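You operate a simulated robot arm through the tools that you are given. There is no shell and no other tool. Be economical: measure what you need, move in short steps, check, and stop when the job is done.

The job below is to be done with a simulated robot arm. You get a single attempt, and the scene is never put back.

JOB
Fetch the wetting beaker and stand it on top of the teal block.

The check looks at the end state, three seconds after you hand in, the way a careful person would. Anything else that was tipped, shoved, dropped, spilled or broken makes it a failure.

ROBOT AND FRAMES
A 6-joint arm with a two-finger parallel gripper, fixed in place. Base frame: the origin is at the foot of the arm, x ahead of it, y to its left, z up; the work surface is at about z = 86. Lengths are in cm, angles in degrees, forces in N, time in s.
With the tool pointing down near the work surface it reaches from about 24 to 64 cm from the base axis. Its first joint turns from -66.0 to 66.0 degrees. Payload 2.7 kg.
Tool frame: the origin (TCP) lies between the finger pads and is the grasp point; the fingertips stand 2.3 cm ahead of it; z points along the fingers, y is the line along which they close. Largest opening 9.4 cm; finger width 3.8, thickness 1; the body of the gripper, 5.4 by 9.6 cm, starts 3.9 cm behind the TCP.
Orientation is that of the tool frame in the base frame, as a unit quaternion [w, x, y, z]. With the fingers straight down and closing along the base's y, the tool's x points along the base's -x, its y along +y and its z along -z.

CONTROLS
- The arm moves only by the tool drive_tool. Its argument "targets" is a list of rows, each a list of 2 entries, a list of its own where there are three numbers: the shift along the tool's x, y, z in mm, then the turn about the tool's z in degrees. In form: [[[dx, dy, dz], spin], ...]. A call has 1 to 20 rows; each row is the pose to reach, as a shift and turn from the pose commanded when the call began, along the tool's axes at that moment. "hand" is the finger opening in mm, from 0 to 94, set as the call begins (left out, the last holds). A row lasts 0.2 s, in which the tool goes at most 5 cm and 8.6 degrees; a call with a longer step from one row to the next is refused whole, and so is a gripper value outside its range. Where a pose cannot be reached the arm comes as near as it can. A force on the tool above 40 N (or 10 N above the force at the start of the call, whichever is more), or a blocked arm, ends the call early, and 0.2 s more pass. The fingers move at their own pace (about 4.5 cm/s each) and stop on an object; they squeeze with about 24 N. The grip force told is the motor's: it shows also when the fingers shut on nothing. Time passes only in rows, and 0.2 s behind the last, so rows that repeat a pose let the fingers close. It gives the time, the measured TCP pose, the force on the tool (base axes), the opening and the grip force at its end, in the units of the frame above (readings bear some noise).
- Cameras (640 x 400 px; columns grow to the right, rows downward): "scene" is fixed at [5.54, -42.39, 139.79]; the picture's right is [0.90, -0.43, 0.00], its down [-0.27, -0.57, -0.77] and it looks along [0.33, 0.70, -0.63] (base axes); focal length 344 px, centre (320, 200). "wrist" rides on the gripper at [-3.9, 0, -4.4] in the tool frame; the picture's right is [0.00, -1.00, 0.00], its down [0.97, 0.00, -0.24] and it looks along [0.24, 0.00, 0.97] (tool axes); focal length 218 px, centre (320, 200). There is no depth. A picture from a camera that has moved, and an enlarged one, comes with that camera's place and axes in the base frame and with its lens.
- capture(camera): a new picture of that camera. It takes no simulated time.
- inspect(camera, box): a new picture of the part [left, top, right, bottom] of that camera's present view, enlarged. It takes no simulated time.
- close_job(): hands the job in; it is judged then, once.

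Work in short steps. Places have to be worked out from the pictures, the camera data and where the tool is seen: move nearer, look again, correct. Check each grasp and each placing, and mend what went wrong. You have 90 turns and 36 pictures in all, those below and enlarged ones among them. Open the gripper and draw the arm clear of the work before you hand the job in, unless the task says otherwise; then end with one line.

The tools are called after "Request:" as name(argument=value, ...) on one line, values as JSON. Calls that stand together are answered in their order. drive_tool: Moves the arm, as the interface text tells. Its arguments: {"type":"object","properties":{"targets":{"type":"array","items":{"type":"array"}},"hand":{"type":"number"}},"required":["targets"]} The other tools are called the same way: capture (camera) takes a picture; inspect (camera, box) takes an enlarged picture of a part of a camera's view; close_job () hands the job in.

At the start:

```text
time_s: 0.0
ee_pos: [35.39, -1.88, 111.75]
tool_rot: [0.0, -0.001, 1.0, 0.0]
wrist_force: [-0.4, 0.0, -0.3]
gripper_width: 9.41
gripper_force: 0.2
```

scene: 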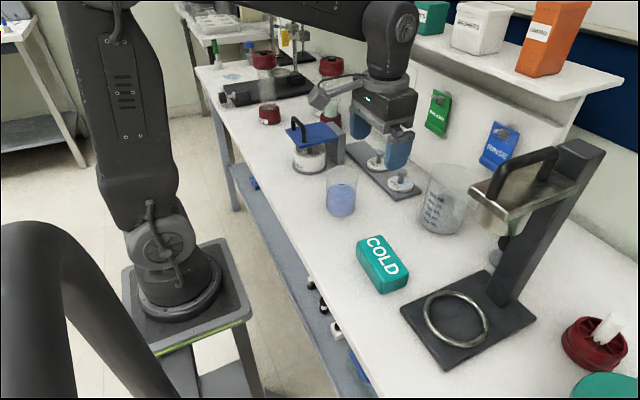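
wrist: 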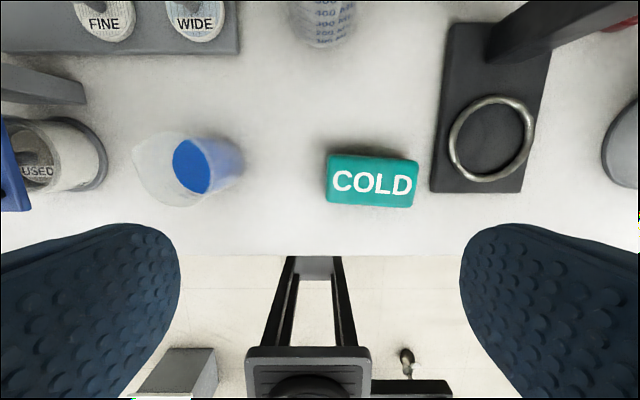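

I see a small beaker with blue liquid and a larger graduated one. I need to find out which is the "wetting" beaker, so I'll enlarge the views.

Request:
inspect(camera="scene", box=[400, 60, 560, 260])

Request:
inspect(camera="scene", box=[220, 30, 440, 230])

Request:
inspect(camera="wrist", box=[100, 0, 440, 220])

```text
2.00 times, centred on (480, 160) of scene
camera zoom: at [5.54, -42.39, 139.79], right [0.9, -0.43, 0.0], down [-0.27, -0.57, -0.77], along [0.33, 0.7, -0.63], focal length 689 px, centre (0, 280)
```

zoom: 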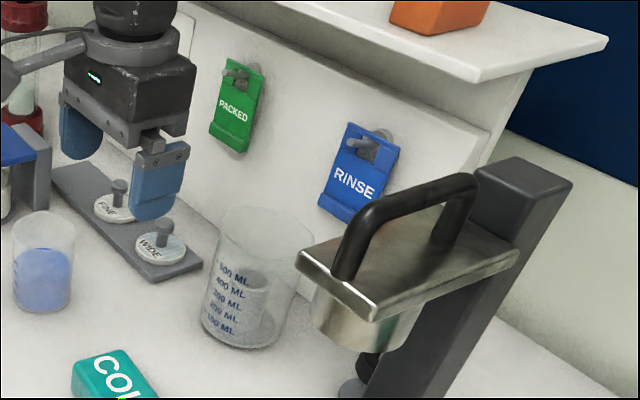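

```text
2.00 times, centred on (330, 130) of scene
camera zoom: at [5.54, -42.39, 139.79], right [0.9, -0.43, 0.0], down [-0.27, -0.57, -0.77], along [0.33, 0.7, -0.63], focal length 689 px, centre (300, 340)
```

zoom: 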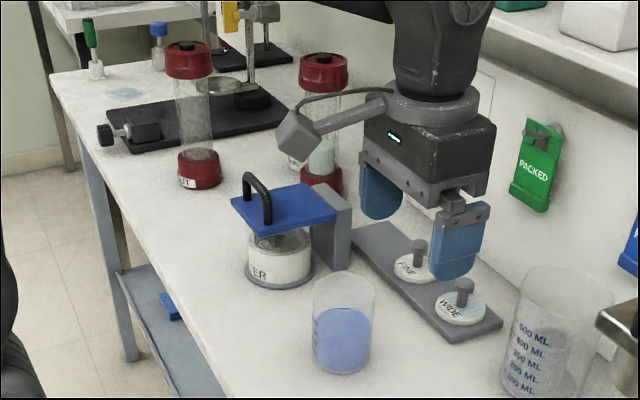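

```text
1.82 times, centred on (270, 110) of wrist
camera zoom: at [39.34, -1.78, 116.17], right [0.0, -1.0, 0.0], down [-0.97, 0.0, 0.24], along [-0.24, 0.0, -0.97], focal length 397 px, centre (411, 364)
```

zoom: 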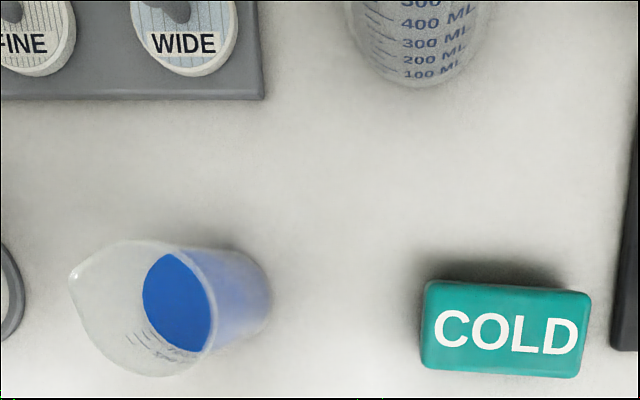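

The blue-liquid beaker is the only one holding a wetting liquid. I place it at about (37.2, 12, 86), 10 cm tall and 6.5 cm across, with its spout towards +y. The teal block is at about (35.4, -8). To keep the spout out of the grip I will close along x, so I turn -90° and move above the beaker to look again.

Request:
drive_tool(targets=[[[-2, 12, 0], -8.2], [[-4, 25, 0], -16.4], [[-6, 38, 0], -24.6], [[-8, 50, 0], -32.8], [[-9, 63, 0], -41], [[-11, 76, 0], -49.2], [[-12, 88, 0], -57.4], [[-14, 101, 0], -65.6], [[-16, 114, 0], -73.8], [[-17, 126, 0], -82], [[-18, 139, 0], -90], [[-18, 139, 0], -90]], hand=94)

Request:
capture(camera="wrist")

Request:
capture(camera="scene")

```text
time_s: 2.6
ee_pos: [37.18, 12.11, 111.8]
tool_rot: [0.0, 0.708, -0.706, 0.0]
wrist_force: [0.1, 0.0, 0.1]
gripper_width: 9.41
gripper_force: 0.2
```

```text
30 pictures are left
camera wrist: at [37.26, 16.06, 116.24], right [1.0, 0.0, 0.0], down [0.0, -0.97, 0.24], along [0.0, -0.24, -0.97], focal length 218 px, centre (320, 200)
```

wrist: 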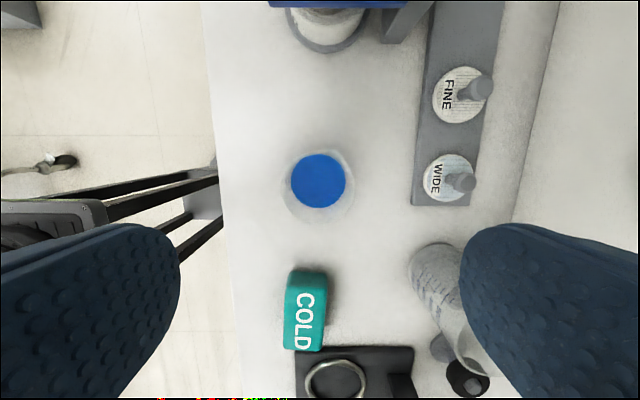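

```text
29 pictures are left
```

scene: 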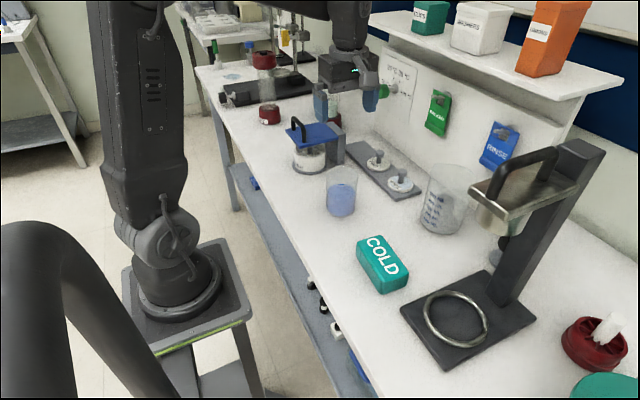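

The move came out as planned. A wall notice is now visible behind the arm and might name the beaker, so I'll read it and look closer at both beakers.

Request:
inspect(camera="scene", box=[370, 55, 434, 95])

Request:
inspect(camera="scene", box=[400, 140, 496, 240])

Request:
inspect(camera="wrist", box=[240, 120, 400, 240])

```text
10.00 times, centred on (402, 75) of scene
camera zoom: at [5.54, -42.39, 139.79], right [0.9, -0.43, 0.0], down [-0.27, -0.57, -0.77], along [0.33, 0.7, -0.63], focal length 3444 px, centre (-500, 1450)
```

zoom: 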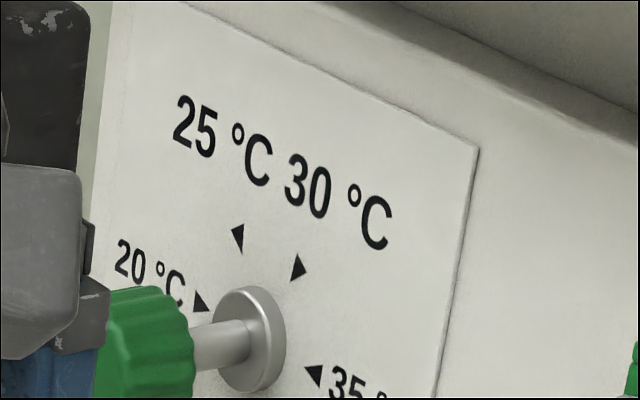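

```text
4.00 times, centred on (448, 190) of scene
camera zoom: at [5.54, -42.39, 139.79], right [0.9, -0.43, 0.0], down [-0.27, -0.57, -0.77], along [0.33, 0.7, -0.63], focal length 1378 px, centre (-192, 240)
```

zoom: 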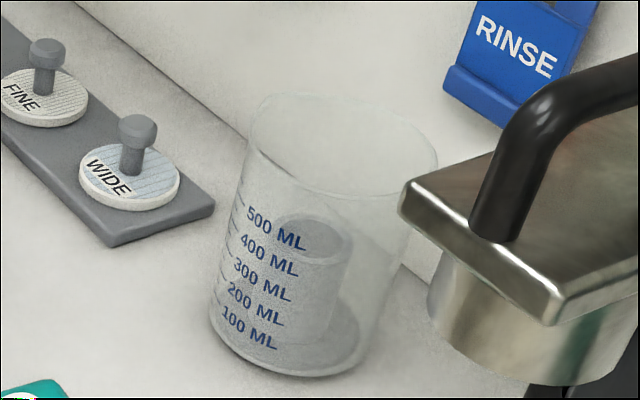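

```text
3.33 times, centred on (320, 180) of wrist
camera zoom: at [37.26, 16.06, 116.24], right [1.0, 0.0, 0.0], down [0.0, -0.97, 0.24], along [0.0, -0.24, -0.97], focal length 728 px, centre (320, 267)
```

zoom: 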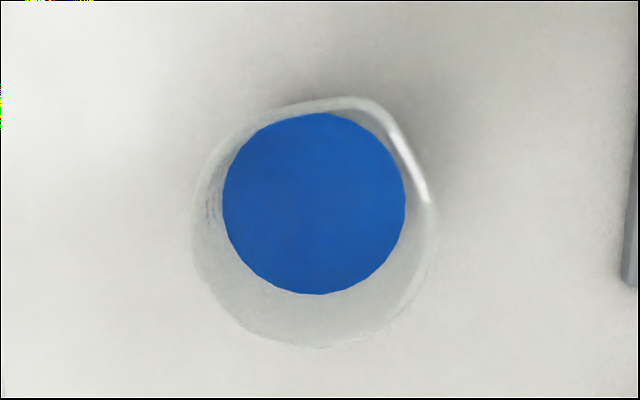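

The notice is only a temperature dial, and the large beaker stands dry with just an empty cup-like piece inside, so the blue one is the target. Its rim centre is about (37.1, 12.2), radius 3.3, rim z about 96.4. The spout stays clear of the x closing line. I descend to z of about 100 and recheck.

Request:
drive_tool(targets=[[[-1, 0, 30], 0], [[-1, 0, 60], 0], [[-1, 0, 90], 0], [[-1, 0, 115], 0], [[-1, 0, 115], 0]])

Request:
capture(camera="wrist")

Request:
capture(camera="scene")

```text
time_s: 3.8
ee_pos: [37.09, 12.25, 100.31]
tool_rot: [0.0, 0.707, -0.707, 0.0]
wrist_force: [1.0, 0.2, -0.2]
gripper_width: 9.37
gripper_force: 0.0
```

```text
25 pictures are left
camera wrist: at [37.22, 16.05, 104.79], right [1.0, 0.0, 0.0], down [0.0, -0.97, 0.24], along [0.0, -0.24, -0.97], focal length 218 px, centre (320, 200)
```

wrist: 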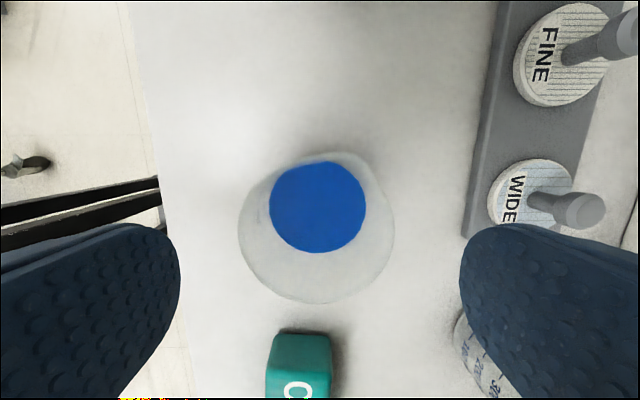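

```text
24 pictures are left
```

scene: 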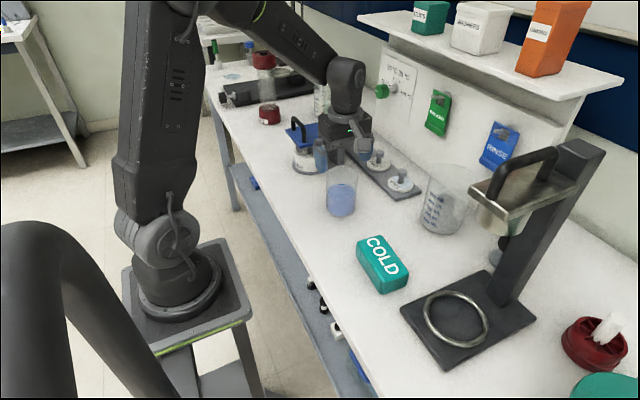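

Comparing the two views puts the rim at z ≈ 96.2, radius 3.3, centre (37.05, 12.5). I descend to z = 94, which leaves the palm 1.7 cm above the rim.

Request:
drive_tool(targets=[[[-2, 0, 15], 0], [[-3, 0, 32], 0], [[-3, 0, 48], 0], [[-3, 0, 62], 0], [[-3, 0, 62], 0]])

Request:
capture(camera="wrist")

Request:
inspect(camera="scene", box=[260, 110, 420, 230])

```text
time_s: 5.0
ee_pos: [37.19, 12.53, 93.97]
tool_rot: [0.0, 0.707, -0.707, 0.0]
wrist_force: [0.9, -0.3, 0.1]
gripper_width: 9.42
gripper_force: 0.0
```

```text
23 pictures are left
camera wrist: at [37.27, 16.43, 98.48], right [1.0, 0.0, 0.0], down [0.0, -0.97, 0.24], along [0.0, -0.24, -0.97], focal length 218 px, centre (320, 200)
```

wrist: 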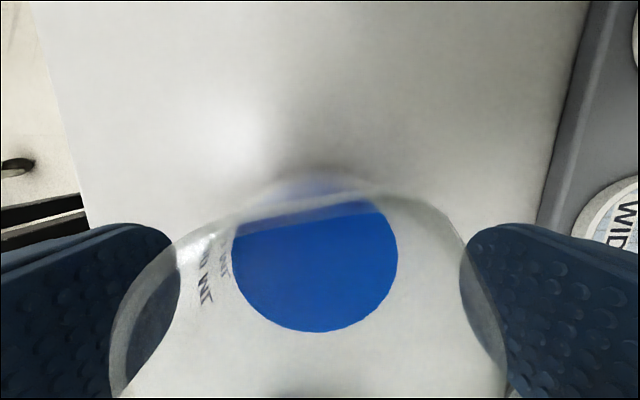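

```text
3.33 times, centred on (340, 170) of scene
camera zoom: at [5.54, -42.39, 139.79], right [0.9, -0.43, 0.0], down [-0.27, -0.57, -0.77], along [0.33, 0.7, -0.63], focal length 1148 px, centre (253, 300)
```

zoom: 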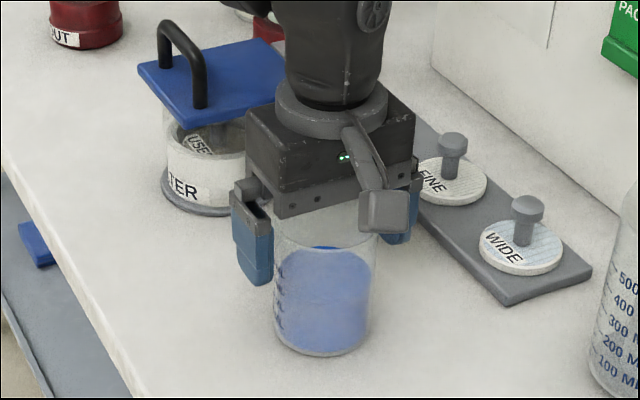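

The fingers straddle the beaker and nothing touches. I close now.

Request:
drive_tool(targets=[[[0, 0, 0], 0], [[0, 0, 0], 0], [[0, 0, 0], 0], [[0, 0, 0], 0], [[0, 0, 0], 0]], hand=45)

```text
time_s: 6.2
ee_pos: [37.2, 12.64, 94.12]
tool_rot: [0.0, 0.708, -0.707, 0.001]
wrist_force: [0.6, -1.1, -0.1]
gripper_width: 6.93
gripper_force: 24.4
```

The fingers stopped at 6.93 cm with full grip force, so the beaker is held. I lift it gently by 2 cm and check.

Request:
drive_tool(targets=[[[0, 0, -4], 0], [[0, 0, -9], 0], [[0, 0, -15], 0], [[0, 0, -20], 0], [[0, 0, -20], 0]])

Request:
inspect(camera="scene", box=[260, 110, 420, 230])

```text
time_s: 7.4
ee_pos: [37.11, 12.75, 96.01]
tool_rot: [-0.001, 0.707, -0.707, -0.001]
wrist_force: [0.1, 0.0, -0.7]
gripper_width: 6.92
gripper_force: 24.2
```

```text
3.33 times, centred on (340, 170) of scene
camera zoom: at [5.54, -42.39, 139.79], right [0.9, -0.43, 0.0], down [-0.27, -0.57, -0.77], along [0.33, 0.7, -0.63], focal length 1148 px, centre (253, 300)
```

zoom: 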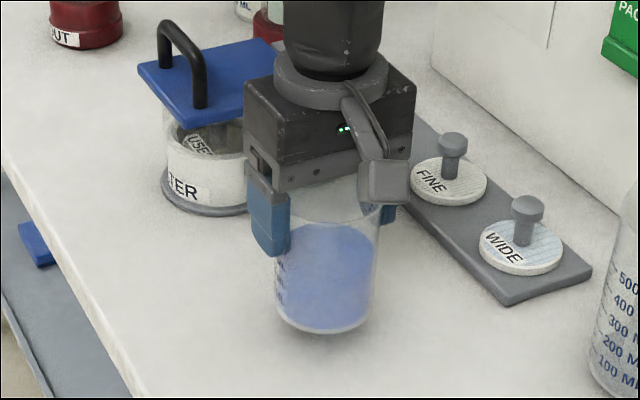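

The beaker is lifted cleanly and upright. I raise it further and enlarge the block to measure its place and height.

Request:
drive_tool(targets=[[[0, 0, -4], 0], [[0, 0, -10], 0], [[0, 0, -18], 0], [[0, 0, -27], 0], [[0, 0, -36], 0], [[0, 0, -44], 0], [[0, 0, -48], 0], [[0, 0, -50], 0], [[0, 0, -50], 0]])

Request:
inspect(camera="scene", box=[340, 220, 430, 300])

Request:
capture(camera="wrist")

```text
time_s: 9.4
ee_pos: [37.21, 12.48, 100.98]
tool_rot: [0.001, 0.708, -0.707, 0.0]
wrist_force: [0.9, -1.2, -0.7]
gripper_width: 6.93
gripper_force: 23.7
```

```text
5.00 times, centred on (385, 260) of scene
camera zoom: at [5.54, -42.39, 139.79], right [0.9, -0.43, 0.0], down [-0.27, -0.57, -0.77], along [0.33, 0.7, -0.63], focal length 1722 px, centre (-5, -100)
```

zoom: 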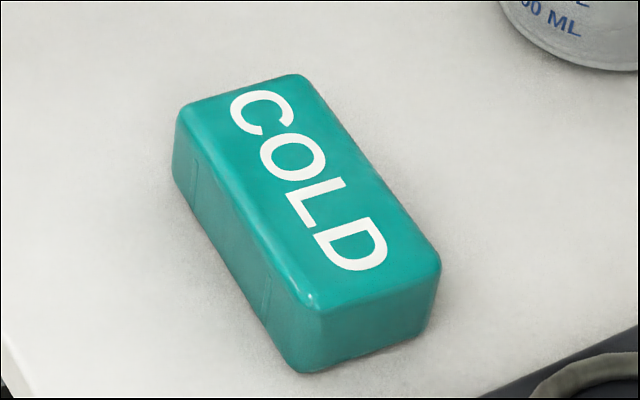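

```text
19 pictures are left
camera wrist: at [37.22, 16.38, 105.42], right [1.0, 0.0, 0.0], down [0.0, -0.97, 0.24], along [0.0, -0.24, -0.97], focal length 218 px, centre (320, 200)
```

wrist: 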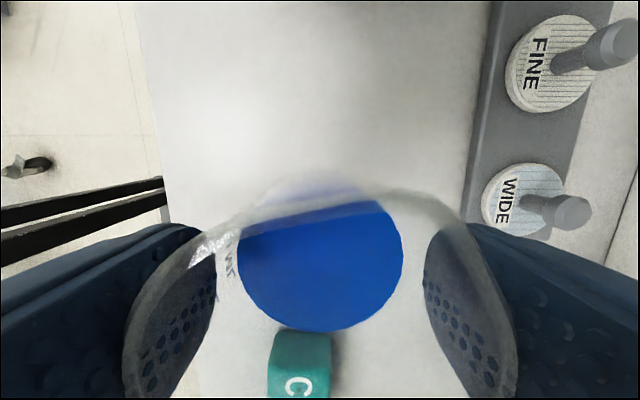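

From the scene view the block top is z ≈ 89.5, about 5.4 × 10.8 cm, centred near (35.4, -7.8). The held beaker's bottom is at about z = 93, so it clears. I carry it halfway slowly and check the clearance to the stand.

Request:
drive_tool(targets=[[[3, 0, 0], 0], [[9, 1, 0], 0], [[18, 2, 0], 0], [[29, 4, 0], 0], [[41, 6, 0], 0], [[53, 8, 0], 0], [[65, 10, 0], 0], [[77, 12, 0], 0], [[89, 14, 0], 0], [[100, 16, 0], 0], [[109, 17, 0], 0], [[116, 18, 0], 0], [[120, 18, 0], 0], [[120, 18, 0], 0]])

Request:
capture(camera="scene")

Request:
capture(camera="wrist")

```text
time_s: 12.4
ee_pos: [35.3, 0.47, 101.06]
tool_rot: [0.001, -0.707, 0.707, 0.0]
wrist_force: [0.1, -0.6, -2.0]
gripper_width: 6.92
gripper_force: 24.0
```

```text
18 pictures are left
```

scene: 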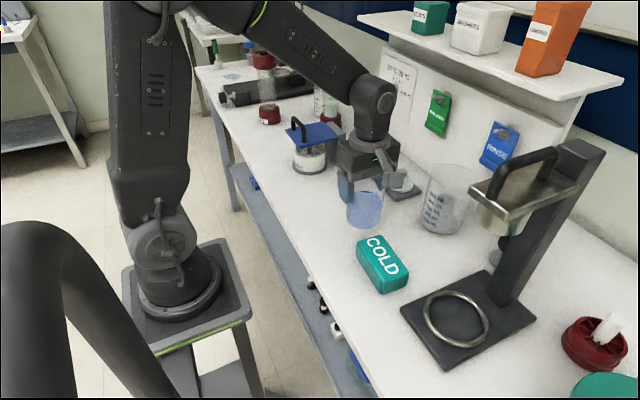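

```text
17 pictures are left
camera wrist: at [35.4, 4.29, 105.44], right [1.0, 0.0, 0.0], down [0.0, -0.97, 0.24], along [0.0, -0.24, -0.97], focal length 218 px, centre (320, 200)
```

wrist: 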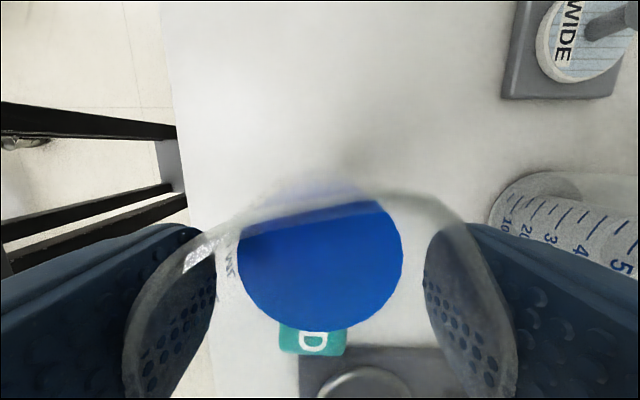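

Several views agree on the block: x ≈ 35.2, y from about -2.8 to -14, top z ≈ 89.5. The stand stays well clear on the -y side. I go on to y ≈ -7.7 at the same height.

Request:
drive_tool(targets=[[[3, 0, 0], 0], [[9, 0, 0], 0], [[18, 0, 0], 0], [[29, 0, 0], 0], [[41, 0, 0], 0], [[53, 0, 0], 0], [[64, 0, 0], 0], [[73, 0, 0], 0], [[79, 0, 0], 0], [[82, 0, 0], 0], [[82, 0, 0], 0]])

Request:
inspect(camera="scene", box=[310, 130, 510, 310])

Request:
capture(camera="wrist")

```text
time_s: 14.8
ee_pos: [35.39, -7.68, 101.07]
tool_rot: [0.0, -0.707, 0.707, 0.0]
wrist_force: [0.6, -0.4, -2.1]
gripper_width: 6.94
gripper_force: 24.2
```

```text
2.22 times, centred on (410, 220) of scene
camera zoom: at [5.54, -42.39, 139.78], right [0.9, -0.43, 0.0], down [-0.27, -0.57, -0.77], along [0.33, 0.7, -0.63], focal length 765 px, centre (120, 156)
```

zoom: 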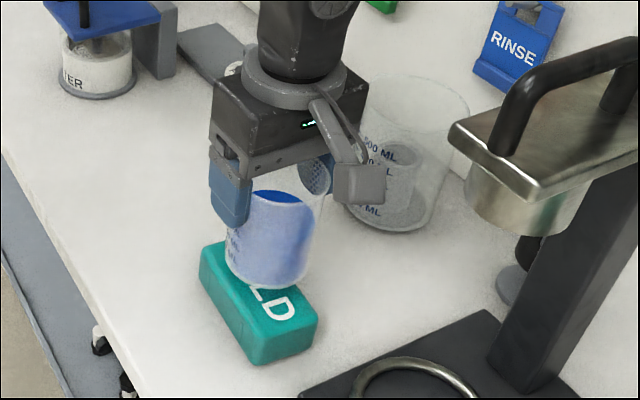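

```text
15 pictures are left
camera wrist: at [35.41, -3.75, 105.42], right [1.0, 0.0, 0.0], down [0.0, -0.97, 0.24], along [0.0, -0.24, -0.97], focal length 218 px, centre (320, 200)
```

wrist: 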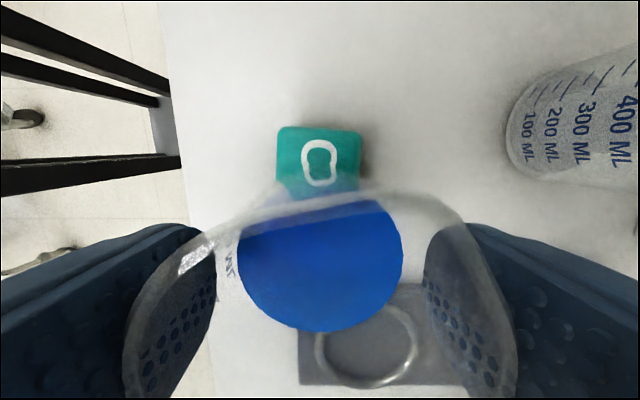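

The beaker is over the block: block mid x ≈ 35.2, TCP 35.4. I shift 1 to 2 mm and lower it to just above the top. Contact is expected at TCP z ≈ 97.5.

Request:
drive_tool(targets=[[[1, 1, 5], 0], [[2, 1, 11], 0], [[3, 1, 17], 0], [[3, 1, 22], 0], [[3, 1, 26], 0], [[3, 1, 28], 0], [[3, 1, 28], 0]])

Request:
inspect(camera="scene", box=[340, 180, 436, 300])

```text
time_s: 16.4
ee_pos: [35.36, -7.85, 98.14]
tool_rot: [0.002, -0.707, 0.707, -0.001]
wrist_force: [2.5, 1.6, 16.7]
gripper_width: 6.94
gripper_force: 23.7
```

```text
3.33 times, centred on (388, 240) of scene
camera zoom: at [5.53, -42.38, 139.79], right [0.9, -0.43, 0.0], down [-0.27, -0.57, -0.77], along [0.33, 0.7, -0.63], focal length 1148 px, centre (93, 67)
```

zoom: 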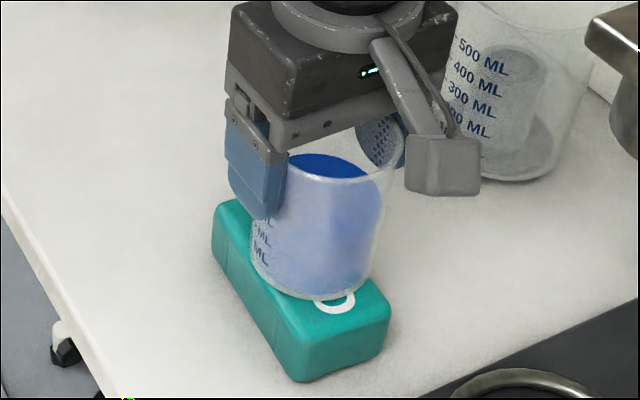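

It already touches with 17 N up, so the block top is nearer z = 90, and the beaker sits centred across it. I ease up 1 mm to relieve the press before releasing.

Request:
drive_tool(targets=[[[0, 0, -0.5], 0], [[0, 0, -1], 0], [[0, 0, -1], 0]])

```text
time_s: 17.2
ee_pos: [35.19, -7.85, 98.22]
tool_rot: [0.001, 0.707, -0.707, -0.003]
wrist_force: [0.5, -0.1, -1.4]
gripper_width: 6.93
gripper_force: 24.1
```

The force is down to the carried weight, so the beaker is about at contact. I nudge down 0.5 mm, then look across the block before opening.

Request:
drive_tool(targets=[[[0, 0, 0.4], 0], [[0, 0, 0.4], 0]])

Request:
inspect(camera="scene", box=[350, 210, 414, 300])

Request:
capture(camera="wrist")

```text
time_s: 17.8
ee_pos: [35.2, -8.11, 98.2]
tool_rot: [0.0, -0.707, 0.707, -0.001]
wrist_force: [0.2, -0.2, 0.1]
gripper_width: 6.93
gripper_force: 24.2
```

```text
4.44 times, centred on (382, 255) of scene
camera zoom: at [5.54, -42.39, 139.79], right [0.9, -0.43, 0.0], down [-0.27, -0.57, -0.77], along [0.33, 0.7, -0.63], focal length 1531 px, centre (44, -44)
```

zoom: 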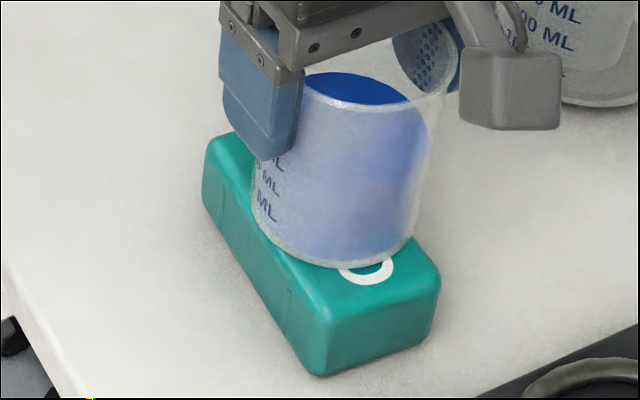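

```text
12 pictures are left
camera wrist: at [35.3, -4.12, 102.6], right [1.0, 0.0, 0.0], down [0.0, -0.97, 0.24], along [0.0, -0.24, -0.97], focal length 218 px, centre (320, 200)
```

wrist: 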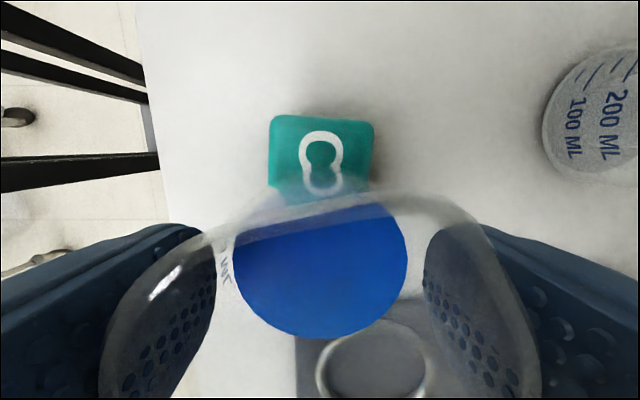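

It rests at zero net force, centred on the block. I open the fingers in place.

Request:
drive_tool(targets=[[[0, 0, 0], 0], [[0, 0, 0], 0], [[0, 0, 0], 0], [[0, 0, 0], 0]], hand=94)

Request:
capture(camera="wrist")

```text
time_s: 18.8
ee_pos: [35.27, -7.98, 98.17]
tool_rot: [0.0, -0.707, 0.708, 0.0]
wrist_force: [0.3, 0.1, -0.2]
gripper_width: 9.41
gripper_force: 0.1
```

```text
11 pictures are left
camera wrist: at [35.31, -4.11, 102.62], right [1.0, 0.0, 0.0], down [0.0, -0.97, 0.24], along [0.0, -0.24, -0.97], focal length 218 px, centre (320, 200)
```

wrist: 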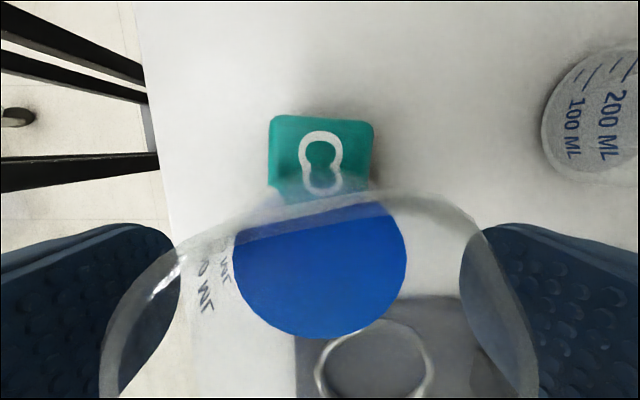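

The beaker stands free with gaps on both sides. I go straight up, then back off to +y.

Request:
drive_tool(targets=[[[0, 0, -8], 0], [[0, 0, -20], 0], [[0, 0, -40], 0], [[0, 0, -60], 0], [[0, 0, -80], 0], [[0, 0, -100], 0], [[0, 0, -120], 0], [[-30, 0, -120], 0], [[-60, 0, -120], 0], [[-90, 0, -120], 0], [[-110, 0, -120], 0], [[-110, 0, -120], 0]])

Request:
capture(camera="scene")

Request:
inspect(camera="scene", box=[340, 190, 436, 300])

```text
time_s: 21.4
ee_pos: [35.2, 3.05, 109.96]
tool_rot: [0.0, -0.707, 0.707, 0.001]
wrist_force: [0.3, 0.4, 0.8]
gripper_width: 9.42
gripper_force: 0.0
```

```text
10 pictures are left
```

scene: 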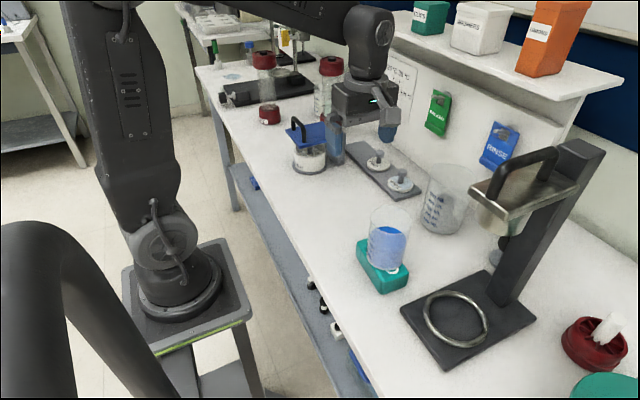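

```text
3.64 times, centred on (388, 245) of scene
camera zoom: at [5.54, -42.39, 139.79], right [0.9, -0.43, 0.0], down [-0.27, -0.57, -0.77], along [0.33, 0.7, -0.63], focal length 1252 px, centre (73, 36)
```

zoom: 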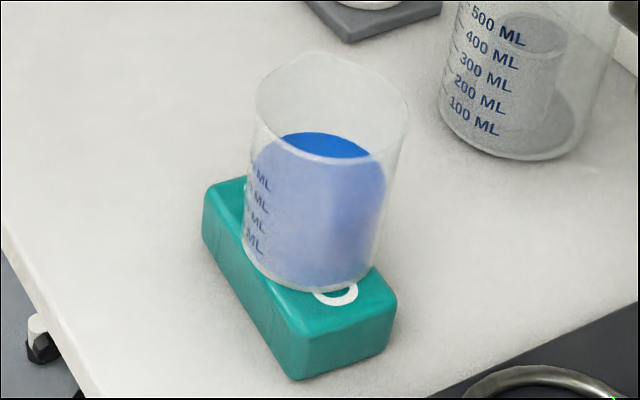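

The beaker stands upright on the teal block, nothing else has moved and the arm is clear. I hand in.

Request:
close_job()

```text
The job is handed in.
```

The blue-liquid beaker is standing upright on top of the teal block with nothing else disturbed; no label named it, so I took it to be the wetting beaker because it was the only one holding liquid.
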